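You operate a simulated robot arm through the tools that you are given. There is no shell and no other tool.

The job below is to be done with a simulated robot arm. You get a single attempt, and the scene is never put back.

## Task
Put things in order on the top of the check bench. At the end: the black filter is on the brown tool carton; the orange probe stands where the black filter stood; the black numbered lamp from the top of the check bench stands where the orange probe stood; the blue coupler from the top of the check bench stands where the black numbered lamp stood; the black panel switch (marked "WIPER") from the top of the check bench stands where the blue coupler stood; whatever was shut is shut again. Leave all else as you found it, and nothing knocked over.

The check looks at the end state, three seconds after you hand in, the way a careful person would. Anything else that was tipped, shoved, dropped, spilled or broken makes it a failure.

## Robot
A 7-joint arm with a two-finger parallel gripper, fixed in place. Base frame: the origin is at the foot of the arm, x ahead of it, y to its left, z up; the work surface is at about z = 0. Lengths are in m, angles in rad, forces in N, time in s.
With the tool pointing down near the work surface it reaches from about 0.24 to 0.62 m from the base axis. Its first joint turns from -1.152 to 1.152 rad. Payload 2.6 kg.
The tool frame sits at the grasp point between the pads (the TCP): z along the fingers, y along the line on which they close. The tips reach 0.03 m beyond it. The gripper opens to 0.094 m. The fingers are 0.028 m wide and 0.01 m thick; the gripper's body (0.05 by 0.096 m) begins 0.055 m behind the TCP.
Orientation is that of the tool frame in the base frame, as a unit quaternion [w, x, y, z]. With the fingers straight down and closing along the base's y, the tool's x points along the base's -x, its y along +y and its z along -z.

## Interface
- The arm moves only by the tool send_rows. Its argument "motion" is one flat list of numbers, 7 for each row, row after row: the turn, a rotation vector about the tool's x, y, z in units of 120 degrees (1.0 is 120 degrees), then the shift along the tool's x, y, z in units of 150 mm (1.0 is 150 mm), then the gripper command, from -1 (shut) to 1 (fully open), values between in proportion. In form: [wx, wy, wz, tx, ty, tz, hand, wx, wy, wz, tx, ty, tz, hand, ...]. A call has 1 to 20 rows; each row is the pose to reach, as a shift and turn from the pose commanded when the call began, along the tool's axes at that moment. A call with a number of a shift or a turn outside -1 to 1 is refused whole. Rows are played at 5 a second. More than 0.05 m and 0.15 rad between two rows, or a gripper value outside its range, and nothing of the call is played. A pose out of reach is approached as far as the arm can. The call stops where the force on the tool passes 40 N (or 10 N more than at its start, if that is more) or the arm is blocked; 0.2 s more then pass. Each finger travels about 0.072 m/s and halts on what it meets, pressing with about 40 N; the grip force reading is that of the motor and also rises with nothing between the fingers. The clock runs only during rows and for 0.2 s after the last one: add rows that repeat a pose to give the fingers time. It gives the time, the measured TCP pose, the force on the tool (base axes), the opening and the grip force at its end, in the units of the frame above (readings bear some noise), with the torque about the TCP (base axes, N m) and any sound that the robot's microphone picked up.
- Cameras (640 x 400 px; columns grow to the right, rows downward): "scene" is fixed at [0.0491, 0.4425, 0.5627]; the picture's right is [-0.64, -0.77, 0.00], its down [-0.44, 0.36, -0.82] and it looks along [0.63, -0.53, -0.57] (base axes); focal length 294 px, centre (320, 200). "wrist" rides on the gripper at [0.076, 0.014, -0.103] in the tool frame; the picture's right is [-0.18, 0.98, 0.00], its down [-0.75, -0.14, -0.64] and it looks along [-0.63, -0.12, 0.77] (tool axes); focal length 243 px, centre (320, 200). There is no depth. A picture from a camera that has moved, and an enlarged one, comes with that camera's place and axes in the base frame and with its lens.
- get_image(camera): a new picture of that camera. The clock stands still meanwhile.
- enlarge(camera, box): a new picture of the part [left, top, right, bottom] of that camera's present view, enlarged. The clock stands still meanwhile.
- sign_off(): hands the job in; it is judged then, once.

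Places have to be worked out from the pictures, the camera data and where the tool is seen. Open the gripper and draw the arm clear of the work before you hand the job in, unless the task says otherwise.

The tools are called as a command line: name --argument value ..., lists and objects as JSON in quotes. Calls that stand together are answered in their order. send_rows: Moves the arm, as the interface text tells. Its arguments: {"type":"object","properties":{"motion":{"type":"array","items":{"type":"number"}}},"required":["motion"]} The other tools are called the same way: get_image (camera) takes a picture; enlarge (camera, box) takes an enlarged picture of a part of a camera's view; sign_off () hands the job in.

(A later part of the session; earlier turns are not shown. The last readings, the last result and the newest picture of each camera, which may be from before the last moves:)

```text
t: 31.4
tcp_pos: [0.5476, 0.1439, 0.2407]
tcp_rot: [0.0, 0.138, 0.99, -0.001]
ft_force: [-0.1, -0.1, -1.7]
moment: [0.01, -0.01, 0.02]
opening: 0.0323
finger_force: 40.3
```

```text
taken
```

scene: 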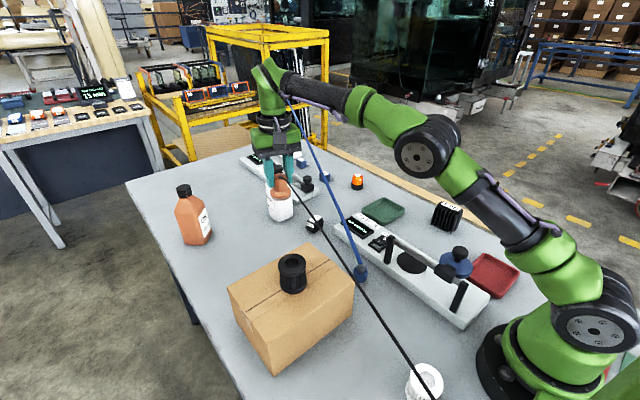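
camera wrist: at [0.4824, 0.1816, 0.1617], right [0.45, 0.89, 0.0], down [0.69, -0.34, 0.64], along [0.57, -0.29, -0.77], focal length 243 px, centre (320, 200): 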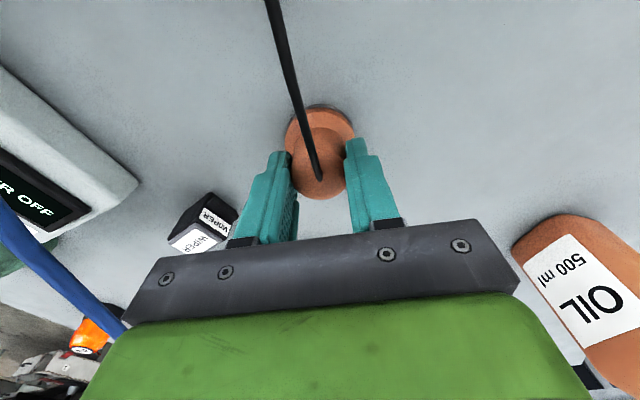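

Force readings remain small. I'll carry the probe at z≈0.24 toward the filter's old place in stages.

send_rows --motion '[0, 0, 0, 0.06, -0.17, 0, -0.6, 0, 0, 0, 0.12, -0.34, 0, -0.6, 0, 0, 0, 0.17, -0.5, 0, -0.6, 0, 0, 0, 0.23, -0.67, 0, -0.6, 0, 0, 0, 0.285, -0.83, 0, -0.6, 0, 0, 0, 0.285, -0.83, 0, -0.6]'

send_rows --motion '[0, 0, 0, 0.06, -0.17, 0, -0.6, 0, 0, 0, 0.12, -0.34, 0, -0.6, 0, 0, 0, 0.17, -0.5, 0, -0.6, 0, 0, 0, 0.23, -0.67, 0, -0.6, 0, 0, 0, 0.285, -0.83, 0, -0.6, 0, 0, 0, 0.285, -0.83, 0, -0.6]'

get_image --camera "scene"

get_image --camera "wrist"

```text
t: 32.8
tcp_pos: [0.4711, 0.0382, 0.2396]
tcp_rot: [0.0, 0.138, 0.99, 0.0]
ft_force: [0.0, 0.3, -1.1]
moment: [0.03, -0.04, -0.02]
opening: 0.0323
finger_force: 40.6
```

```text
t: 34.2
tcp_pos: [0.3948, -0.0704, 0.2416]
tcp_rot: [0.0, 0.138, 0.99, 0.0]
ft_force: [0.5, 0.4, -1.1]
moment: [0.0, 0.0, 0.01]
opening: 0.0322
finger_force: 40.3
```

```text
taken
```

scene: 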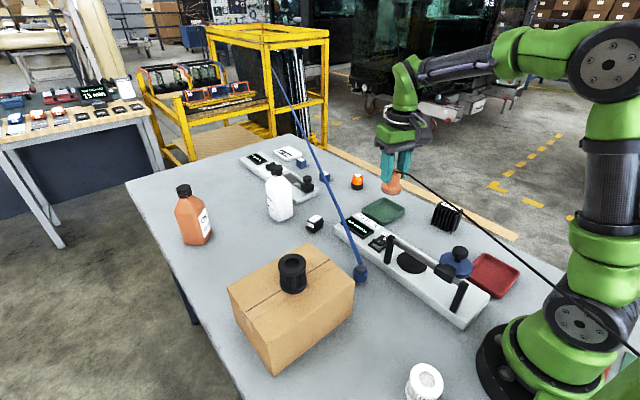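

```text
taken
camera wrist: at [0.3273, -0.0351, 0.3429], right [0.45, 0.89, 0.0], down [0.69, -0.34, 0.64], along [0.57, -0.29, -0.77], focal length 243 px, centre (320, 200)
```

wrist: 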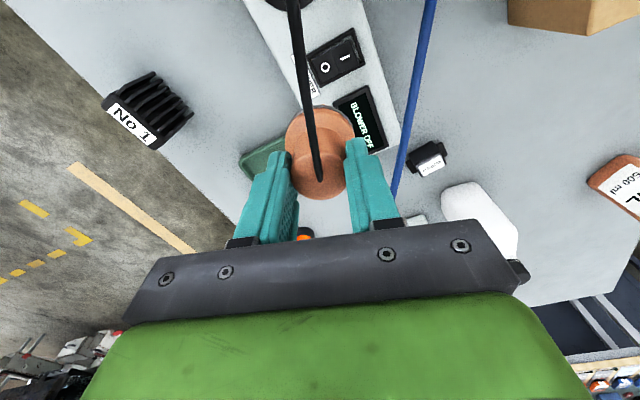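

The probe is now over the rig at z≈0.24, still with no cable pull. I'll finish the crossing to above (0.322,-0.181), turning the tool 29° so the cable stays clear between the fingers.

send_rows --motion '[0, 0, 0.04, 0.05, -0.17, 0, -0.6, 0, 0, 0.08, 0.1, -0.34, 0, -0.6, 0, 0, 0.12, 0.16, -0.5, 0, -0.6, 0, 0, 0.16, 0.21, -0.67, 0, -0.6, 0, 0, 0.2, 0.266, -0.84, 0, -0.6, 0, 0, 0.24, 0.266, -0.84, 0, -0.6, 0, 0, 0.24, 0.266, -0.84, 0, -0.6]'

get_image --camera "wrist"

get_image --camera "scene"

```text
t: 35.8
tcp_pos: [0.3227, -0.1808, 0.2404]
tcp_rot: [0.0, 0.381, 0.925, 0.0]
ft_force: [-0.1, 0.2, -1.7]
moment: [-0.01, 0.0, 0.0]
opening: 0.032
finger_force: 39.9
```

```text
taken
camera wrist: at [0.2807, -0.1161, 0.3418], right [0.82, 0.57, 0.0], down [0.44, -0.63, 0.64], along [0.36, -0.53, -0.77], focal length 243 px, centre (320, 200)
```

wrist: 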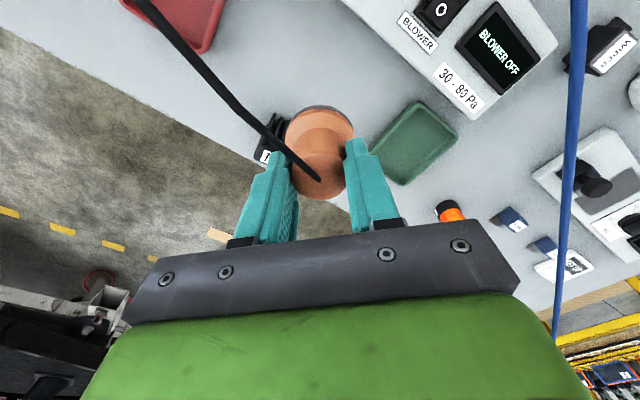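

```text
taken
```

scene: 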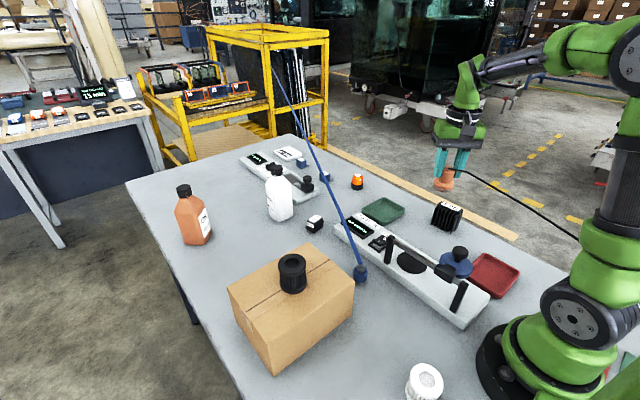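

I'll enlarge the scene picture to see how the cable now runs around the arm before going lower.

enlarge --camera "scene" --box '[420, 120, 640, 280]'

enlarge --camera "wrist" --box '[80, 0, 400, 220]'

```text
2.50 times, centred on (530, 200) of scene
camera zoom: at [0.0491, 0.4425, 0.5627], right [-0.64, -0.77, 0.0], down [-0.44, 0.36, -0.82], along [0.63, -0.53, -0.57], focal length 735 px, centre (-205, 200)
```

zoom: 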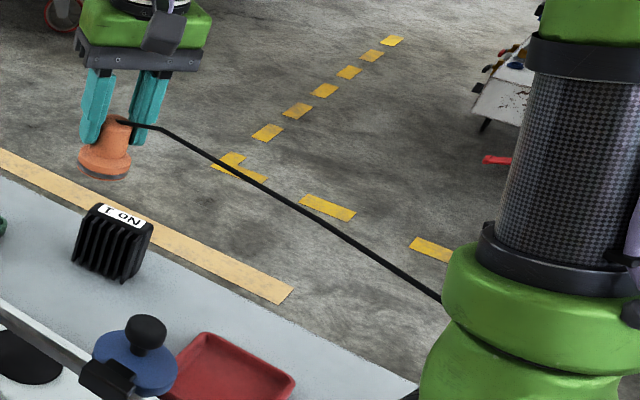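

```text
1.82 times, centred on (240, 110) of wrist
camera zoom: at [0.2807, -0.1161, 0.3418], right [0.82, 0.57, 0.0], down [0.44, -0.63, 0.64], along [0.36, -0.53, -0.77], focal length 441 px, centre (466, 364)
```

zoom: 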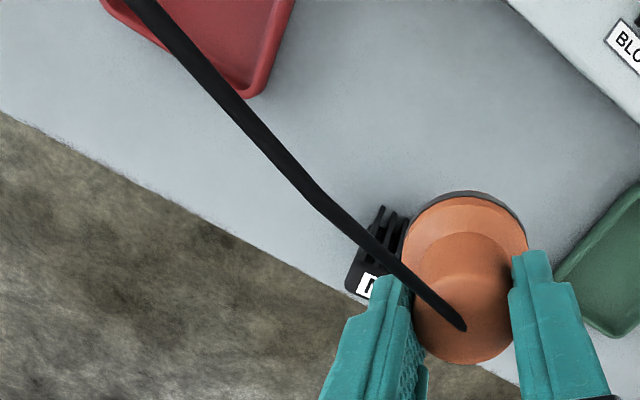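

The cable runs back in the -x direction, so I'll turn the tool back 29° (fingers closing nearly along y) to keep the cable off the finger, and lower to z≈0.12.

send_rows --motion '[0, 0, -0.06, 0, 0, 0.1, -0.6, 0, 0, -0.12, 0, 0, 0.2, -0.6, 0, 0, -0.18, 0, 0, 0.35, -0.6, 0, 0, -0.24, 0, 0, 0.5, -0.6, 0, 0, -0.24, 0, 0, 0.65, -0.6, 0, 0, -0.24, 0, 0, 0.8, -0.6, 0, 0, -0.24, 0, 0, 0.8, -0.6]'

get_image --camera "wrist"

enlarge --camera "scene" --box '[380, 120, 600, 280]'

```text
t: 37.4
tcp_pos: [0.3237, -0.1803, 0.1209]
tcp_rot: [0.0, 0.138, 0.99, 0.0]
ft_force: [-0.3, -0.2, -2.0]
moment: [0.0, 0.02, 0.0]
opening: 0.032
finger_force: 39.7
```

```text
taken
camera wrist: at [0.2572, -0.1441, 0.2227], right [0.45, 0.9, 0.0], down [0.69, -0.34, 0.64], along [0.57, -0.29, -0.77], focal length 243 px, centre (320, 200)
```

wrist: 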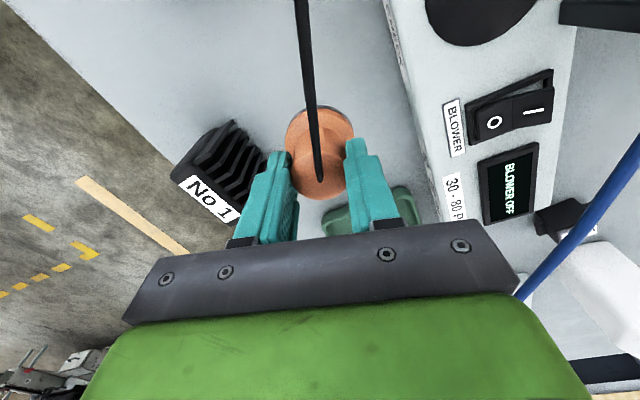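

```text
2.50 times, centred on (490, 200) of scene
camera zoom: at [0.0491, 0.4425, 0.5627], right [-0.64, -0.77, 0.0], down [-0.44, 0.36, -0.82], along [0.63, -0.53, -0.57], focal length 735 px, centre (-105, 200)
```

zoom: 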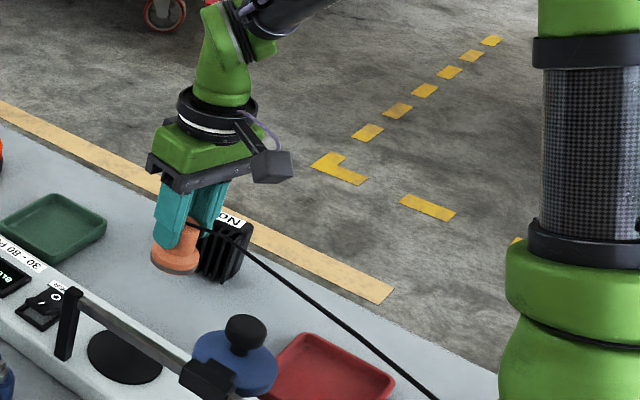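

The cable is now clear between the fingers. I'll lower to z≈0.066, near touch-down.

send_rows --motion '[0, 0, 0, -0.005, 0, 0.12, -0.6, 0, 0, 0, -0.005, 0, 0.22, -0.6, 0, 0, 0, -0.005, 0, 0.3, -0.6, 0, 0, 0, -0.005, 0, 0.365, -0.6, 0, 0, 0, -0.005, 0, 0.365, -0.6]'

```text
t: 38.6
tcp_pos: [0.3242, -0.1792, 0.0662]
tcp_rot: [0.0, 0.138, 0.99, 0.0]
ft_force: [-0.1, 0.9, -2.0]
moment: [0.0, 0.01, -0.02]
opening: 0.0321
finger_force: 40.1
```

Still free. I'll lower a few more millimetres in small steps.

send_rows --motion '[0, 0, 0, 0, 0, 0.01, -0.6, 0, 0, 0, 0, 0, 0.02, -0.6, 0, 0, 0, 0, 0, 0.03, -0.6, 0, 0, 0, 0, 0, 0.03, -0.6]'

```text
t: 39.6
tcp_pos: [0.324, -0.1801, 0.0612]
tcp_rot: [0.0, 0.138, 0.99, 0.0]
ft_force: [0.2, -0.3, -0.9]
moment: [0.01, 0.02, 0.0]
opening: 0.0321
finger_force: 39.7
```

send_rows --motion '[0, 0, 0, 0, 0, 0.006, -0.6, 0, 0, 0, 0, 0, 0.012, -0.6, 0, 0, 0, 0, 0, 0.012, -0.6]'

```text
t: 40.4
tcp_pos: [0.3239, -0.1809, 0.0591]
tcp_rot: [0.001, 0.139, 0.99, 0.0]
ft_force: [-6.4, 4.4, 21.1]
moment: [0.15, 0.43, -0.03]
opening: 0.032
finger_force: 39.8
```

Touch-down felt (21 N). I'll ease up about a millimetre and open the fingers only part way, staying clear of the lamp.

send_rows --motion '[0, 0, 0, 0, 0, -0.007, -0.6, 0, 0, 0, 0, 0, -0.007, -0.6, 0, 0, 0, 0, 0, -0.007, -0.28, 0, 0, 0, 0, 0, -0.007, -0.2, 0, 0, 0, 0, 0, -0.007, -0.1, 0, 0, 0, 0, 0, -0.007, 0.06, 0, 0, 0, 0, 0, -0.007, 0.06]'

get_image --camera "wrist"

enlarge --camera "scene" --box '[380, 160, 540, 280]'

```text
t: 42.0
tcp_pos: [0.3237, -0.18, 0.0602]
tcp_rot: [0.0, 0.138, 0.99, 0.0]
ft_force: [0.2, 0.1, 0.9]
moment: [0.01, 0.02, 0.01]
opening: 0.0498
finger_force: 0.0
```

```text
taken
camera wrist: at [0.2567, -0.1439, 0.1618], right [0.45, 0.89, 0.0], down [0.69, -0.34, 0.64], along [0.57, -0.29, -0.77], focal length 243 px, centre (320, 200)
```

wrist: 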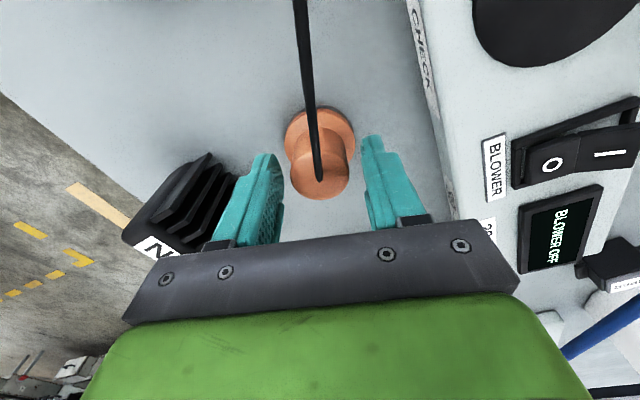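

```text
3.33 times, centred on (460, 220) of scene
camera zoom: at [0.0491, 0.4425, 0.5627], right [-0.64, -0.77, 0.0], down [-0.44, 0.36, -0.82], along [0.63, -0.53, -0.57], focal length 979 px, centre (-147, 133)
```

zoom: 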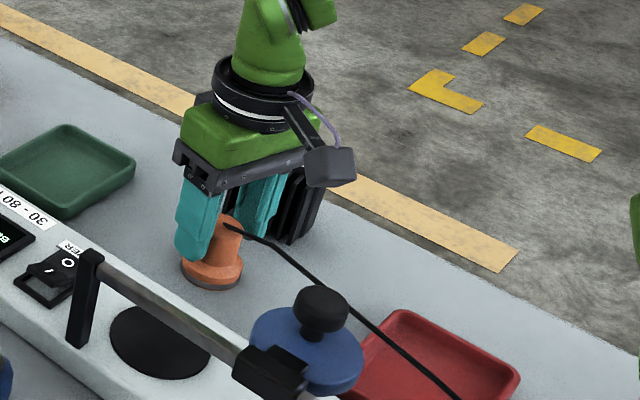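

The probe stands in the filter's old place with the fingers free. I'll rise straight up.

send_rows --motion '[0, 0, 0, 0, 0, -0.06, 0.06, 0, 0, 0, 0, 0, -0.2, 0.06, 0, 0, 0, 0, 0, -0.4, 0.06, 0, 0, 0, 0, 0, -0.65, 0.06, 0, 0, 0, 0, 0, -0.9, 0.5, 0, 0, 0, 0, 0, -1, 1, 0, 0, 0, 0, 0, -1, 1]'

get_image --camera "wrist"

get_image --camera "scene"

```text
t: 43.6
tcp_pos: [0.3227, -0.1795, 0.2114]
tcp_rot: [0.0, 0.138, 0.99, 0.0]
ft_force: [-0.2, -0.6, -0.3]
moment: [0.0, 0.03, 0.01]
opening: 0.0939
finger_force: 0.1
```

```text
taken
camera wrist: at [0.2559, -0.1439, 0.3144], right [0.45, 0.89, 0.0], down [0.69, -0.34, 0.64], along [0.57, -0.29, -0.77], focal length 243 px, centre (320, 200)
```

wrist: 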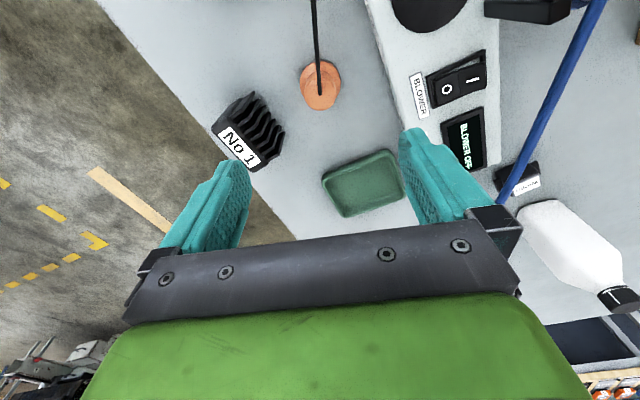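

```text
taken
```

scene: 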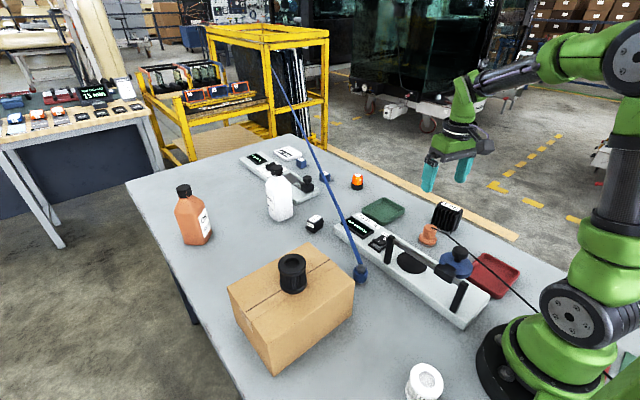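

Probe stands well at its new place. Now I'll enlarge the lamp from this viewpoint to fix its outline and angle.

enlarge --camera "wrist" --box '[200, 60, 360, 180]'

enlarge --camera "scene" --box '[400, 190, 480, 260]'

```text
3.33 times, centred on (280, 120) of wrist
camera zoom: at [0.2559, -0.1439, 0.3144], right [0.45, 0.89, 0.0], down [0.69, -0.34, 0.64], along [0.57, -0.29, -0.77], focal length 809 px, centre (453, 467)
```

zoom: 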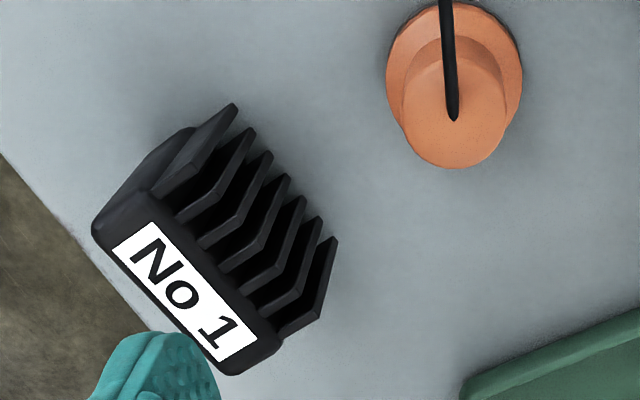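

```text
5.71 times, centred on (440, 225) of scene
camera zoom: at [0.0491, 0.4425, 0.5627], right [-0.64, -0.77, 0.0], down [-0.44, 0.36, -0.82], along [0.63, -0.53, -0.57], focal length 1679 px, centre (-366, 57)
```

zoom: 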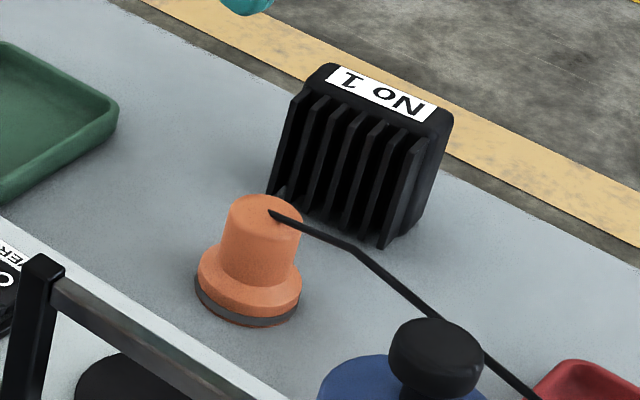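

Lamp outline: x 0.300–0.366, y -0.252 to -0.291, turned about +5.5°, top at about 0.066. I'll turn the tool to match and move above (0.3325,-0.272).

send_rows --motion '[0, 0, 0.06, -0.02, -0.06, 0, 1, 0, 0, 0.12, -0.05, -0.12, 0, 1, 0, 0, 0.18, -0.07, -0.18, 0, 1, 0, 0, 0.24, -0.1, -0.24, 0, 1, 0, 0, 0.3, -0.12, -0.3, 0, 1, 0, 0, 0.36, -0.15, -0.36, 0, 1, 0, 0, 0.42, -0.17, -0.42, 0, 1, 0, 0, 0.48, -0.2, -0.48, 0, 1, 0, 0, 0.53, -0.22, -0.54, 0, 1, 0, 0, 0.572, -0.231, -0.574, 0, 1, 0, 0, 0.572, -0.231, -0.574, 0, 1]'

get_image --camera "wrist"

enlarge --camera "wrist" --box '[240, 40, 400, 180]'

```text
t: 46.0
tcp_pos: [0.3337, -0.2728, 0.2099]
tcp_rot: [0.0, 0.674, 0.739, 0.0]
ft_force: [-0.9, 0.3, 0.8]
moment: [0.0, -0.01, 0.0]
opening: 0.094
finger_force: 0.1
```

```text
taken
camera wrist: at [0.3425, -0.1948, 0.3113], right [1.0, -0.09, 0.0], down [-0.07, -0.76, 0.64], along [-0.06, -0.64, -0.77], focal length 243 px, centre (320, 200)
```

wrist: 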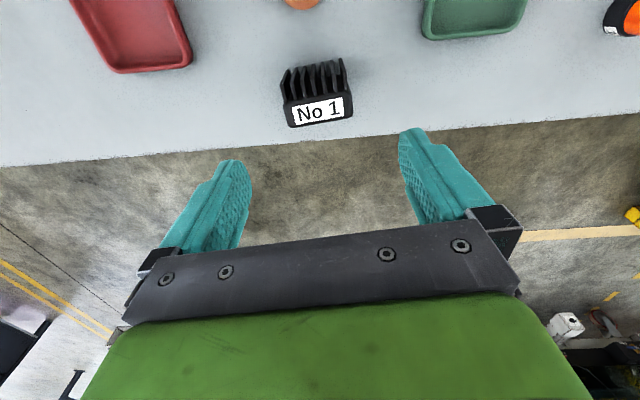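

```text
2.86 times, centred on (320, 110) of wrist
camera zoom: at [0.3425, -0.1948, 0.3113], right [1.0, -0.09, 0.0], down [-0.07, -0.76, 0.64], along [-0.06, -0.64, -0.77], focal length 693 px, centre (320, 457)
```

zoom: 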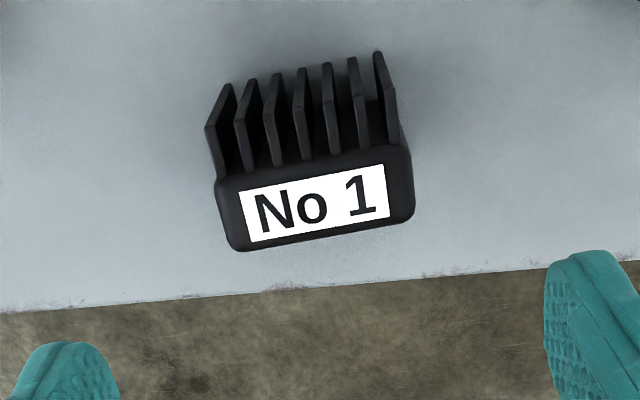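

The lamp is lined up with the tool's turn. I'll shift 4–5 mm toward -y so the pads sit on the body sides, and descend.

send_rows --motion '[0, 0, 0, -0.03, -0.01, 0.15, 1, 0, 0, 0, -0.03, -0.01, 0.35, 1, 0, 0, 0, -0.03, -0.01, 0.55, 1, 0, 0, 0, -0.03, -0.01, 0.72, 1, 0, 0, 0, -0.03, -0.01, 0.72, 1]'

get_image --camera "wrist"

enlarge --camera "scene" --box '[380, 140, 540, 260]'

```text
t: 47.2
tcp_pos: [0.3325, -0.2788, 0.0999]
tcp_rot: [0.001, 0.674, 0.739, 0.0]
ft_force: [0.4, 0.1, -0.1]
moment: [-0.04, -0.03, 0.02]
opening: 0.0941
finger_force: 0.1
```

```text
taken
camera wrist: at [0.3423, -0.201, 0.2022], right [1.0, -0.09, 0.0], down [-0.07, -0.76, 0.64], along [-0.06, -0.64, -0.77], focal length 243 px, centre (320, 200)
```

wrist: 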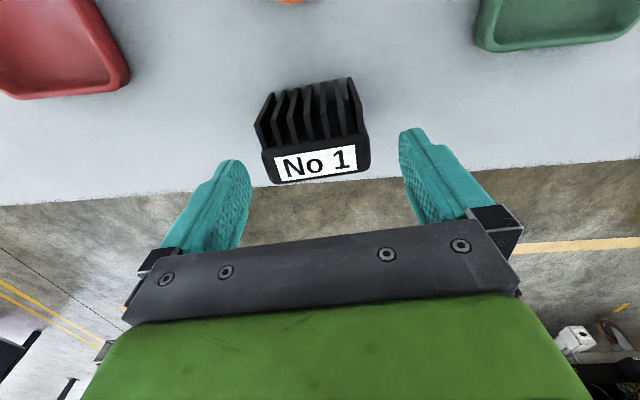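

```text
3.33 times, centred on (460, 200) of scene
camera zoom: at [0.0491, 0.4425, 0.5627], right [-0.64, -0.77, 0.0], down [-0.44, 0.36, -0.82], along [0.63, -0.53, -0.57], focal length 979 px, centre (-147, 200)
```

zoom: 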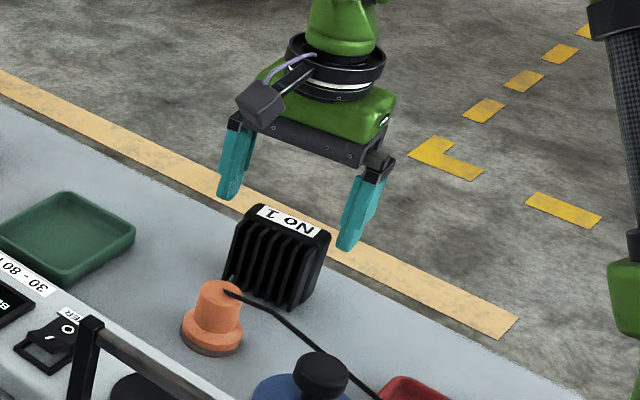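

Fingers straddle the lamp with about a centimetre to spare on each side. Going down to z≈0.042.

send_rows --motion '[0, 0, 0, 0, -0.014, 0.1, 1, 0, 0, 0, 0, -0.014, 0.2, 1, 0, 0, 0, 0, -0.014, 0.3, 1, 0, 0, 0, 0, -0.014, 0.385, 1, 0, 0, 0, 0, -0.014, 0.385, 1]'

get_image --camera "wrist"

enlarge --camera "scene" --box '[380, 140, 540, 260]'

```text
t: 48.4
tcp_pos: [0.3306, -0.2782, 0.0434]
tcp_rot: [0.0, 0.673, 0.74, 0.0]
ft_force: [0.3, 0.6, -0.4]
moment: [0.0, 0.02, -0.01]
opening: 0.0944
finger_force: 0.0
```

```text
taken
camera wrist: at [0.3404, -0.1997, 0.1449], right [1.0, -0.09, 0.0], down [-0.07, -0.76, 0.64], along [-0.06, -0.64, -0.77], focal length 243 px, centre (320, 200)
```

wrist: 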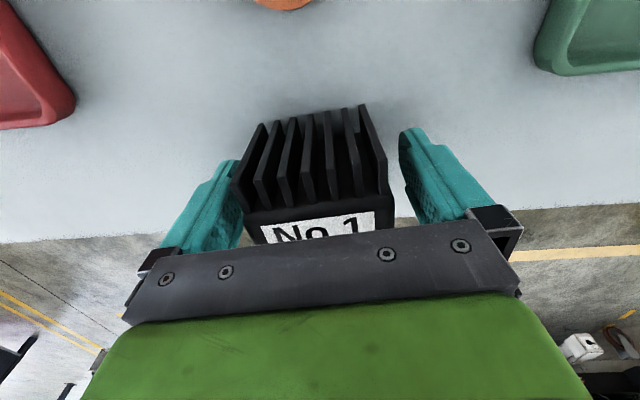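

```text
3.33 times, centred on (460, 200) of scene
camera zoom: at [0.0491, 0.4425, 0.5627], right [-0.64, -0.77, 0.0], down [-0.44, 0.36, -0.82], along [0.63, -0.53, -0.57], focal length 979 px, centre (-147, 200)
```

zoom: 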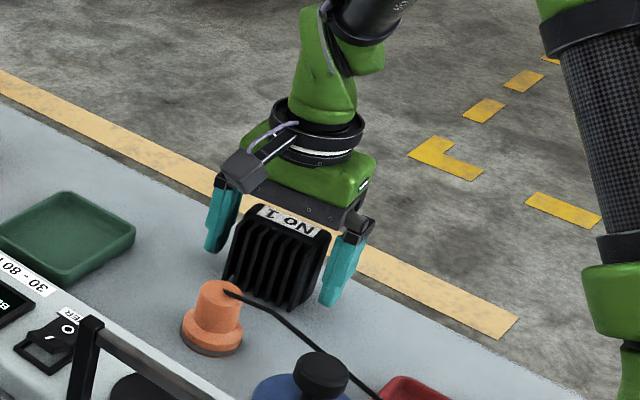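

The lamp is between the fingers. Closing on its sides.

send_rows --motion '[0, 0, 0, 0, 0, 0, 0.7, 0, 0, 0, 0, 0, 0, 0.5, 0, 0, 0, 0, 0, 0, 0.3, 0, 0, 0, 0, 0, 0, 0.1, 0, 0, 0, 0, 0, 0, 0.0, 0, 0, 0, 0, 0, 0, 0.0]'

get_image --camera "wrist"

```text
t: 49.8
tcp_pos: [0.3319, -0.2776, 0.042]
tcp_rot: [0.0, 0.673, 0.74, 0.0]
ft_force: [0.5, -1.1, -0.9]
moment: [-0.05, 0.04, -0.02]
opening: 0.0742
finger_force: 40.0
```

```text
taken
camera wrist: at [0.3404, -0.1996, 0.1451], right [1.0, -0.09, 0.0], down [-0.07, -0.76, 0.64], along [-0.06, -0.64, -0.77], focal length 243 px, centre (320, 200)
```

wrist: 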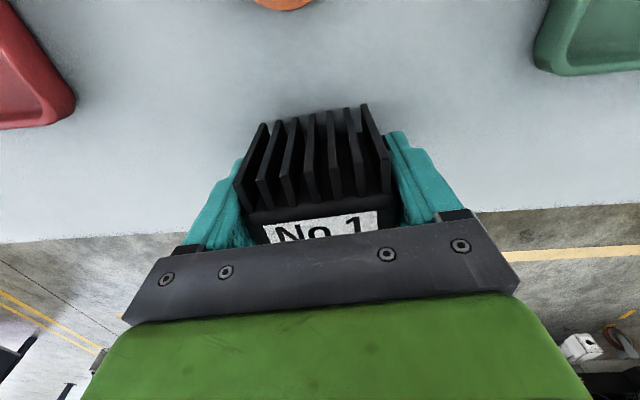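

Gripped at 0.074 m. Lifting the lamp straight up.

send_rows --motion '[0, 0, 0, 0, 0, -0.05, 0, 0, 0, 0, 0, 0, -0.15, 0, 0, 0, 0, 0, 0, -0.3, 0, 0, 0, 0, 0, 0, -0.5, 0, 0, 0, 0, 0, 0, -0.75, 0, 0, 0, 0, 0, 0, -1, 0, 0, 0, 0, 0, 0, -1, 0]'

send_rows --motion '[0, 0, 0, 0, 0, -0.15, 0, 0, 0, 0, 0, 0, -0.3, 0, 0, 0, 0, 0, 0, -0.4, 0, 0, 0, 0, 0, 0, -0.4, 0]'

get_image --camera "scene"

get_image --camera "wrist"

```text
t: 51.4
tcp_pos: [0.3285, -0.2756, 0.1936]
tcp_rot: [0.002, 0.672, 0.74, 0.0]
ft_force: [-0.5, 1.0, -3.5]
moment: [-0.03, 0.02, 0.05]
opening: 0.074
finger_force: 39.9
```

```text
t: 52.4
tcp_pos: [0.3276, -0.2773, 0.253]
tcp_rot: [0.001, 0.673, 0.74, 0.0]
ft_force: [0.2, -0.2, -3.8]
moment: [-0.01, 0.04, -0.02]
opening: 0.0741
finger_force: 40.2
```

```text
taken
```

scene: 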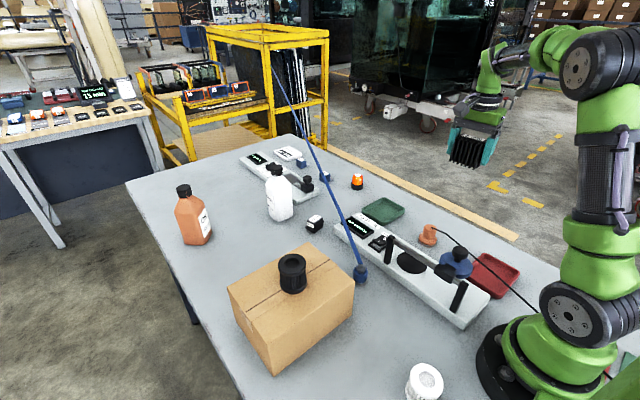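

```text
taken
camera wrist: at [0.336, -0.1995, 0.3554], right [1.0, -0.09, 0.0], down [-0.07, -0.76, 0.64], along [-0.06, -0.64, -0.77], focal length 243 px, centre (320, 200)
```

wrist: 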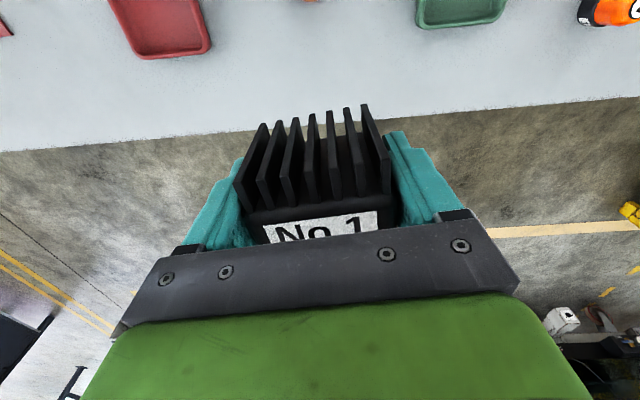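

The lamp is held firmly (about 3.5 N weight). I'll carry it across at z≈0.25 to above the probe's old place.

send_rows --motion '[0, 0, 0, 0.177, 0.113, 0, 0, 0, 0, 0, 0.353, 0.226, 0, 0, 0, 0, 0, 0.53, 0.34, 0, 0, 0, 0, 0, 0.706, 0.453, 0, 0, 0, 0, 0, 0.882, 0.566, 0, 0, 0, 0, 0, 0.882, 0.566, 0, 0]'

send_rows --motion '[0, 0, 0, 0.177, 0.113, 0, 0, 0, 0, 0, 0.353, 0.226, 0, 0, 0, 0, 0, 0.53, 0.34, 0, 0, 0, 0, 0, 0.706, 0.453, 0, 0, 0, 0, 0, 0.882, 0.566, 0, 0, 0, 0, 0, 0.882, 0.566, 0, 0]'

send_rows --motion '[0, 0, 0, 0.177, 0.113, 0, 0, 0, 0, 0, 0.353, 0.226, 0, 0, 0, 0, 0, 0.53, 0.34, 0, 0, 0, 0, 0, 0.706, 0.453, 0, 0, 0, 0, 0, 0.882, 0.566, 0, 0, 0, 0, 0, 0.882, 0.566, 0, 0]'

get_image --camera "scene"

get_image --camera "wrist"

```text
t: 53.8
tcp_pos: [0.404, -0.1366, 0.2541]
tcp_rot: [-0.001, 0.672, 0.74, 0.001]
ft_force: [0.3, 0.5, -2.9]
moment: [0.0, 0.03, -0.02]
opening: 0.0745
finger_force: 40.1
```

```text
t: 55.2
tcp_pos: [0.4756, 0.0031, 0.2547]
tcp_rot: [0.0, 0.673, 0.74, 0.0]
ft_force: [0.8, 0.1, -2.3]
moment: [0.02, 0.01, 0.0]
opening: 0.0742
finger_force: 40.1
```

```text
t: 56.6
tcp_pos: [0.5469, 0.1419, 0.2531]
tcp_rot: [0.0, 0.673, 0.74, 0.001]
ft_force: [-0.3, 0.0, -2.1]
moment: [-0.01, 0.02, -0.01]
opening: 0.0743
finger_force: 40.6
```

```text
taken
```

scene: 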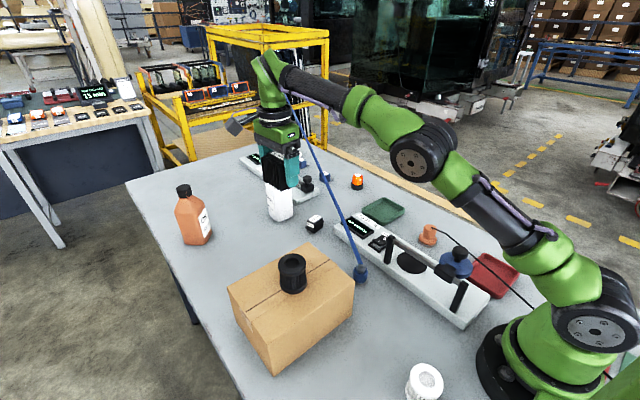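

```text
taken
camera wrist: at [0.556, 0.2208, 0.3558], right [1.0, -0.09, 0.0], down [-0.07, -0.76, 0.64], along [-0.06, -0.64, -0.77], focal length 243 px, centre (320, 200)
```

wrist: 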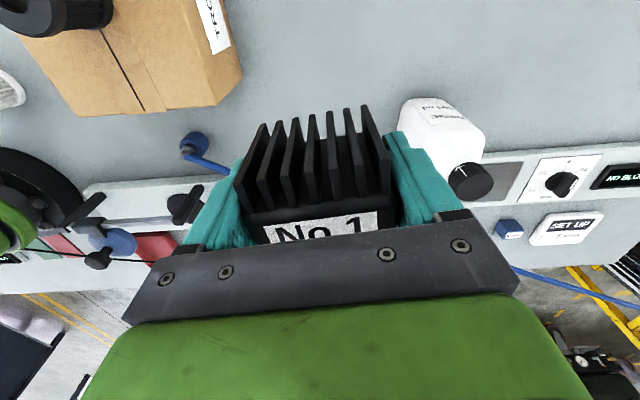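

The lamp is over the target spot; the white bottle and switch are well clear. I'll descend in two steps to near touch-down.

send_rows --motion '[0, 0, 0, 0, 0, 0.2, 0, 0, 0, 0, 0, 0, 0.45, 0, 0, 0, 0, 0, 0, 0.7, 0, 0, 0, 0, 0, 0, 0.9, 0, 0, 0, 0, 0, 0, 1, 0, 0, 0, 0, 0, 0, 1, 0]'

enlarge --camera "scene" --box '[200, 120, 400, 280]'

```text
t: 58.0
tcp_pos: [0.5457, 0.1412, 0.1037]
tcp_rot: [-0.001, 0.673, 0.739, 0.0]
ft_force: [0.4, 0.6, -3.7]
moment: [0.01, 0.03, 0.0]
opening: 0.0742
finger_force: 40.2
```

```text
2.50 times, centred on (300, 200) of scene
camera zoom: at [0.0491, 0.4425, 0.5627], right [-0.64, -0.77, 0.0], down [-0.44, 0.36, -0.82], along [0.63, -0.53, -0.57], focal length 735 px, centre (370, 200)
```

zoom: 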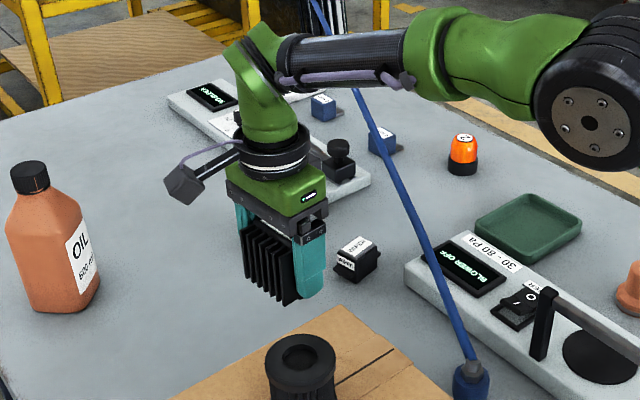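

Clear around. Descending to z≈0.048.

send_rows --motion '[0, 0, 0, 0, 0, 0.1, 0, 0, 0, 0, 0, 0, 0.2, 0, 0, 0, 0, 0, 0, 0.3, 0, 0, 0, 0, 0, 0, 0.365, 0, 0, 0, 0, 0, 0, 0.365, 0]'

send_rows --motion '[0, 0, 0, 0, 0, 0.01, 0, 0, 0, 0, 0, 0, 0.02, 0, 0, 0, 0, 0, 0, 0.027, 0, 0, 0, 0, 0, 0, 0.027, 0]'

```text
t: 59.2
tcp_pos: [0.546, 0.1448, 0.0492]
tcp_rot: [0.0, 0.673, 0.74, 0.0]
ft_force: [1.0, -0.4, -3.7]
moment: [0.03, -0.02, -0.01]
opening: 0.0744
finger_force: 39.8
```

```text
t: 60.2
tcp_pos: [0.5468, 0.1426, 0.0448]
tcp_rot: [0.0, 0.673, 0.74, 0.0]
ft_force: [0.2, 1.2, -3.1]
moment: [0.01, -0.04, -0.03]
opening: 0.0741
finger_force: 39.8
```

Not yet touching (weight still on the gripper). A couple more millimetres in small steps.

send_rows --motion '[0, 0, 0, 0, 0, 0.006, 0, 0, 0, 0, 0, 0, 0.012, 0, 0, 0, 0, 0, 0, 0.012, 0]'

```text
t: 61.0
tcp_pos: [0.5471, 0.1426, 0.0438]
tcp_rot: [0.0, 0.673, 0.74, -0.001]
ft_force: [-0.2, -1.3, -2.5]
moment: [0.01, -0.01, 0.01]
opening: 0.0742
finger_force: 39.5
```

send_rows --motion '[0, 0, 0, 0, 0, 0.005, 0, 0, 0, 0, 0, 0, 0.01, 0, 0, 0, 0, 0, 0, 0.01, 0]'

```text
t: 61.8
tcp_pos: [0.5459, 0.1419, 0.0417]
tcp_rot: [0.001, 0.673, 0.74, 0.0]
ft_force: [-4.4, -0.6, 13.9]
moment: [-0.08, 0.77, -0.04]
opening: 0.0741
finger_force: 39.7
```

Touch-down (14 N). Ease up half a millimetre and open the fingers gradually.

send_rows --motion '[0, 0, 0, 0, 0, -0.004, 0, 0, 0, 0, 0, 0, -0.004, 0, 0, 0, 0, 0, 0, -0.004, 0.6, 0, 0, 0, 0, 0, -0.004, 0.7, 0, 0, 0, 0, 0, -0.004, 0.85, 0, 0, 0, 0, 0, -0.004, 1, 0, 0, 0, 0, 0, -0.004, 1]'

get_image --camera "wrist"

enlarge --camera "scene" --box '[200, 120, 400, 280]'

```text
t: 63.4
tcp_pos: [0.5458, 0.1428, 0.0422]
tcp_rot: [0.0, 0.672, 0.74, 0.0]
ft_force: [0.5, 0.1, -0.6]
moment: [0.0, 0.0, 0.0]
opening: 0.0942
finger_force: 0.1
```

```text
taken
camera wrist: at [0.5548, 0.2207, 0.1441], right [1.0, -0.09, 0.0], down [-0.07, -0.76, 0.64], along [-0.06, -0.64, -0.77], focal length 243 px, centre (320, 200)
```

wrist: 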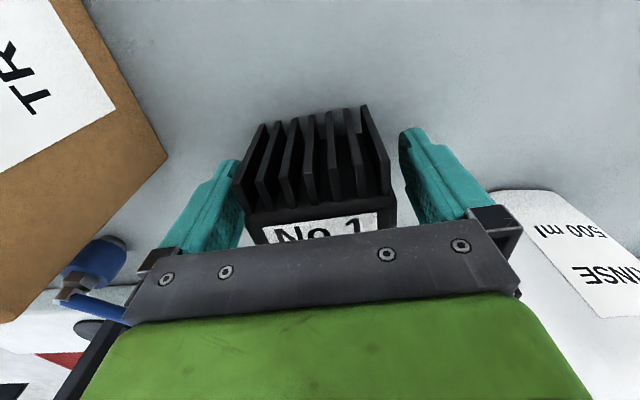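

```text
2.50 times, centred on (300, 200) of scene
camera zoom: at [0.0491, 0.4425, 0.5627], right [-0.64, -0.77, 0.0], down [-0.44, 0.36, -0.82], along [0.63, -0.53, -0.57], focal length 735 px, centre (370, 200)
```

zoom: 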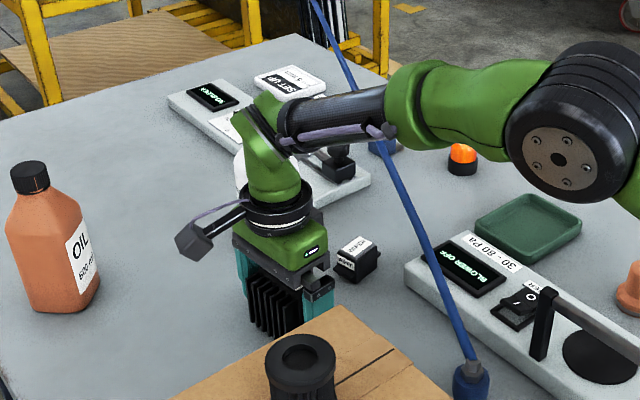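

The lamp stands free. Rising straight up slowly.

send_rows --motion '[0, 0, 0, 0, 0, -0.08, 1, 0, 0, 0, 0, 0, -0.2, 1, 0, 0, 0, 0, 0, -0.4, 1, 0, 0, 0, 0, 0, -0.65, 1, 0, 0, 0, 0, 0, -0.9, 1, 0, 0, 0, 0, 0, -1, 1, 0, 0, 0, 0, 0, -1, 1]'

get_image --camera "wrist"

get_image --camera "scene"

```text
t: 65.0
tcp_pos: [0.5445, 0.1428, 0.1931]
tcp_rot: [0.0, 0.673, 0.74, 0.0]
ft_force: [-0.1, -0.2, 1.0]
moment: [-0.04, 0.01, 0.01]
opening: 0.0943
finger_force: 0.1
```

```text
taken
camera wrist: at [0.5533, 0.2214, 0.2946], right [1.0, -0.09, 0.0], down [-0.07, -0.76, 0.64], along [-0.06, -0.64, -0.77], focal length 243 px, centre (320, 200)
```

wrist: 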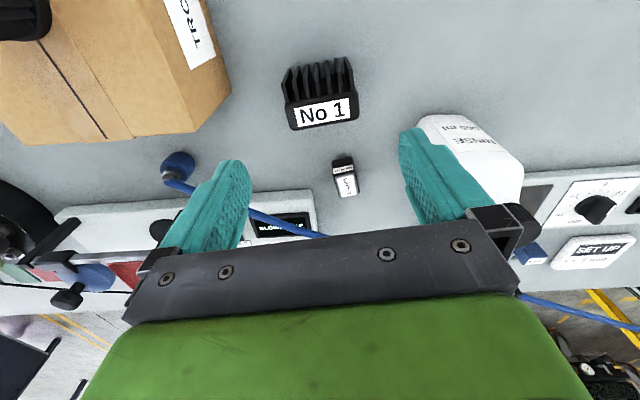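

```text
taken
```

scene: 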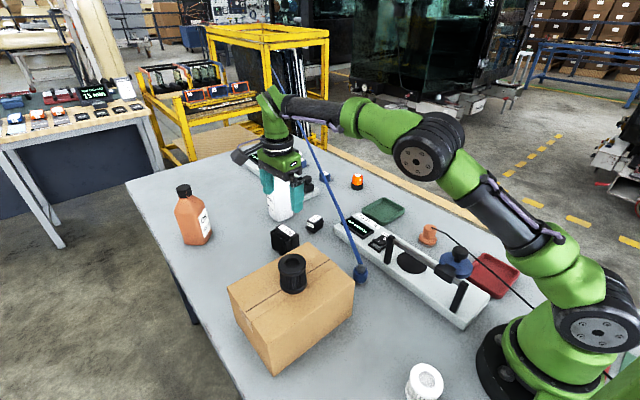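

The lamp stands in the probe's old place. Now for the coupler: I'll raise, cross to near it and turn the tool so the fingers will close across the hose.

send_rows --motion '[0, 0, 0, 0, 0, -0.2, 1, 0, 0, 0, -0.03, -0.12, -0.35, 1, 0, 0, 0, -0.07, -0.3, -0.4, 1, 0, 0, 0, -0.11, -0.48, -0.4, 1, 0, 0, 0, -0.15, -0.65, -0.4, 1, 0, 0, 0, -0.18, -0.75, -0.4, 1, 0, 0, 0, -0.18, -0.75, -0.4, 1]'

send_rows --motion '[0, 0, -0.06, -0.02, -0.09, 0, 1, 0, 0, -0.12, -0.04, -0.18, 0, 1, 0, 0, -0.18, -0.06, -0.27, 0, 1, 0, 0, -0.24, -0.08, -0.36, 0, 1, 0, 0, -0.3, -0.1, -0.45, 0, 1, 0, 0, -0.36, -0.12, -0.54, 0, 1, 0, 0, -0.42, -0.15, -0.63, 0, 1, 0, 0, -0.46, -0.17, -0.7, 0, 1, 0, 0, -0.5, -0.171, -0.719, 0, 1, 0, 0, -0.5, -0.171, -0.719, 0, 1]'

get_image --camera "wrist"

get_image --camera "scene"

```text
t: 66.6
tcp_pos: [0.437, 0.1057, 0.2494]
tcp_rot: [0.0, 0.672, 0.74, 0.0]
ft_force: [0.2, 0.5, -0.4]
moment: [0.03, -0.01, -0.02]
opening: 0.0939
finger_force: 0.2
```

```text
t: 68.8
tcp_pos: [0.3314, 0.0673, 0.2514]
tcp_rot: [0.0, 0.211, 0.977, 0.0]
ft_force: [0.1, 0.3, -0.9]
moment: [0.01, 0.03, 0.01]
opening: 0.0941
finger_force: 0.0
```

```text
taken
camera wrist: at [0.2703, 0.1135, 0.354], right [0.57, 0.82, 0.0], down [0.63, -0.44, 0.64], along [0.53, -0.37, -0.77], focal length 243 px, centre (320, 200)
```

wrist: 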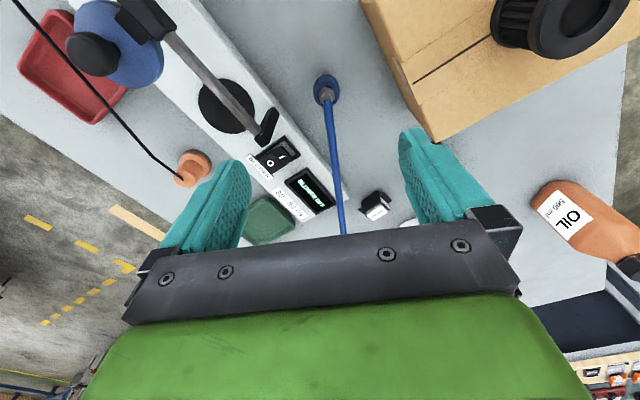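

```text
taken
```

scene: 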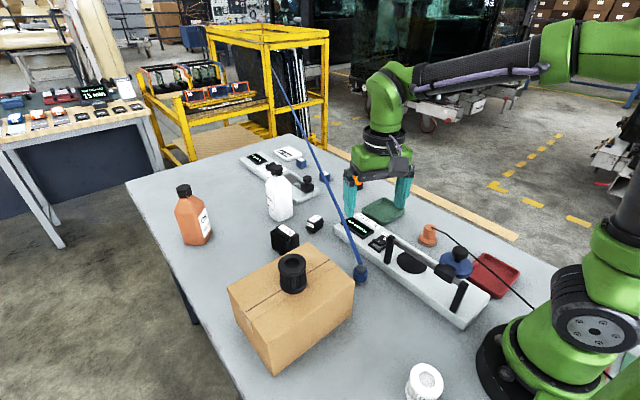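

enlarge --camera "wrist" --box '[260, 50, 400, 170]'

enlarge --camera "scene" --box '[320, 240, 400, 300]'

```text
3.33 times, centred on (330, 110) of wrist
camera zoom: at [0.2703, 0.1135, 0.354], right [0.57, 0.82, 0.0], down [0.63, -0.44, 0.64], along [0.53, -0.37, -0.77], focal length 809 px, centre (287, 500)
```

zoom: 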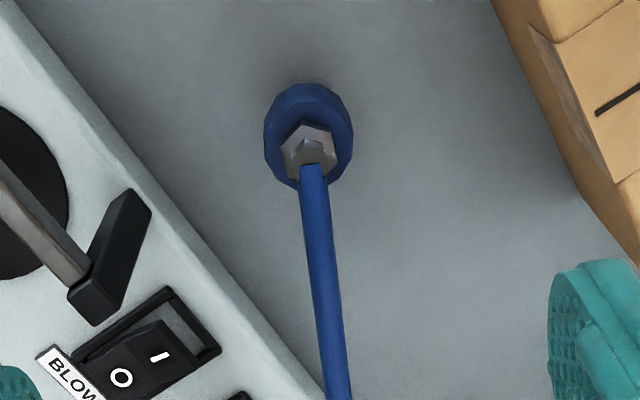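

```text
6.67 times, centred on (360, 270) of scene
camera zoom: at [0.0491, 0.4425, 0.5627], right [-0.64, -0.77, 0.0], down [-0.44, 0.36, -0.82], along [0.63, -0.53, -0.57], focal length 1959 px, centre (53, -267)
```

zoom: 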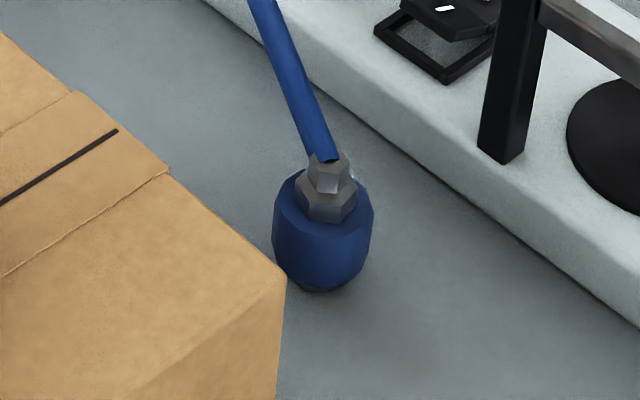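

The coupler is at about (0.350, 0.067), some 0.036 wide; the hose leaves at about -26°, square to the finger axis. The rig's edge is near (y≈0.005), so I'll open to only 0.065 m and come down in stages.

send_rows --motion '[0, 0, 0, -0.05, 0.02, 0.15, 0.383, 0, 0, 0, -0.113, 0.051, 0.3, 0.383, 0, 0, 0, -0.113, 0.051, 0.5, 0.383, 0, 0, 0, -0.113, 0.051, 0.7, 0.383, 0, 0, 0, -0.113, 0.051, 0.85, 0.383, 0, 0, 0, -0.113, 0.051, 0.85, 0.383]'

get_image --camera "wrist"

enlarge --camera "scene" --box '[300, 170, 460, 300]'

```text
t: 70.2
tcp_pos: [0.3491, 0.069, 0.1246]
tcp_rot: [0.0, 0.213, 0.977, 0.0]
ft_force: [0.5, 0.2, -0.2]
moment: [-0.03, 0.01, -0.02]
opening: 0.065
finger_force: 0.0
```

```text
taken
camera wrist: at [0.2879, 0.1149, 0.2265], right [0.58, 0.82, 0.0], down [0.63, -0.44, 0.64], along [0.52, -0.37, -0.77], focal length 243 px, centre (320, 200)
```

wrist: 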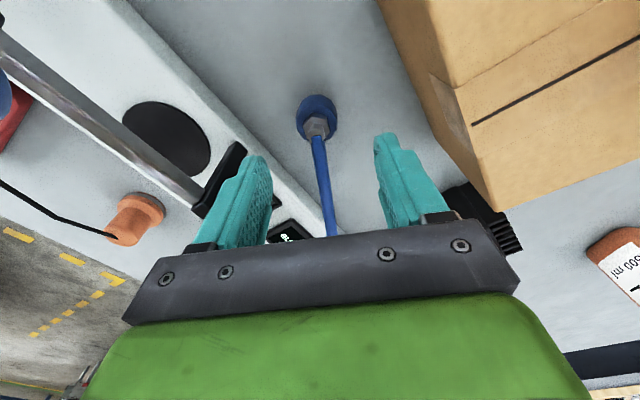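

```text
3.08 times, centred on (380, 235) of scene
camera zoom: at [0.0491, 0.4425, 0.5627], right [-0.64, -0.77, 0.0], down [-0.44, 0.36, -0.82], along [0.63, -0.53, -0.57], focal length 904 px, centre (135, 92)
```

zoom: 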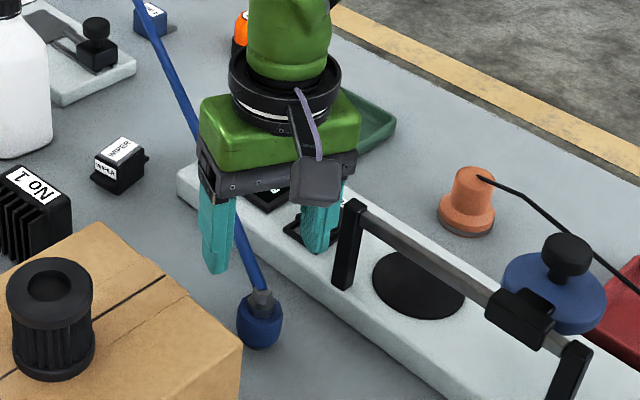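

The coupler is lined up under the TCP (within 3 mm). I'll descend carefully to z≈0.046.

send_rows --motion '[0, 0, 0, 0, -0.013, 0.1, 0.383, 0, 0, 0, 0, -0.013, 0.2, 0.383, 0, 0, 0, 0, -0.013, 0.3, 0.383, 0, 0, 0, 0, -0.013, 0.38, 0.383, 0, 0, 0, 0, -0.013, 0.46, 0.383, 0, 0, 0, 0, -0.013, 0.525, 0.383, 0, 0, 0, 0, -0.013, 0.525, 0.383]'

get_image --camera "wrist"

enlarge --camera "scene" --box '[300, 170, 460, 300]'

```text
t: 71.8
tcp_pos: [0.3495, 0.0681, 0.0454]
tcp_rot: [0.0, 0.213, 0.977, 0.0]
ft_force: [0.4, 0.6, 0.8]
moment: [-0.01, 0.0, 0.01]
opening: 0.065
finger_force: 0.1
```

```text
taken
camera wrist: at [0.2878, 0.1131, 0.1476], right [0.58, 0.82, 0.0], down [0.63, -0.44, 0.64], along [0.52, -0.37, -0.77], focal length 243 px, centre (320, 200)
```

wrist: 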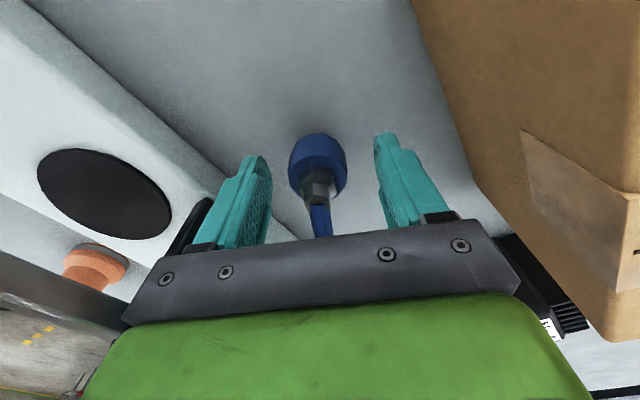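

```text
3.08 times, centred on (380, 235) of scene
camera zoom: at [0.0491, 0.4425, 0.5627], right [-0.64, -0.77, 0.0], down [-0.44, 0.36, -0.82], along [0.63, -0.53, -0.57], focal length 904 px, centre (135, 92)
```

zoom: 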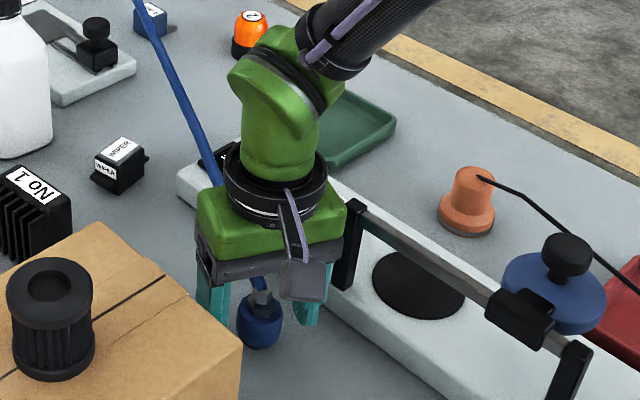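

No contact, and the coupler is centred. Closing on the blue body.

send_rows --motion '[0, 0, 0, 0, 0, 0, 0.15, 0, 0, 0, 0, 0, 0, -0.05, 0, 0, 0, 0, 0, 0, -0.3, 0, 0, 0, 0, 0, 0, -0.6, 0, 0, 0, 0, 0, 0, -0.6, 0, 0, 0, 0, 0, 0, -0.6]'

get_image --camera "wrist"

```text
t: 73.2
tcp_pos: [0.3501, 0.0677, 0.0457]
tcp_rot: [-0.001, 0.213, 0.977, 0.0]
ft_force: [0.5, -0.8, 1.1]
moment: [-0.03, 0.02, -0.02]
opening: 0.0332
finger_force: 39.6
```

```text
taken
camera wrist: at [0.2878, 0.1131, 0.1478], right [0.58, 0.82, 0.0], down [0.63, -0.44, 0.64], along [0.52, -0.37, -0.77], focal length 243 px, centre (320, 200)
```

wrist: 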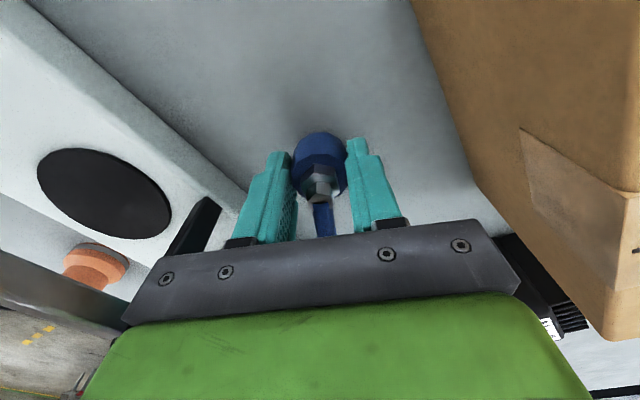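

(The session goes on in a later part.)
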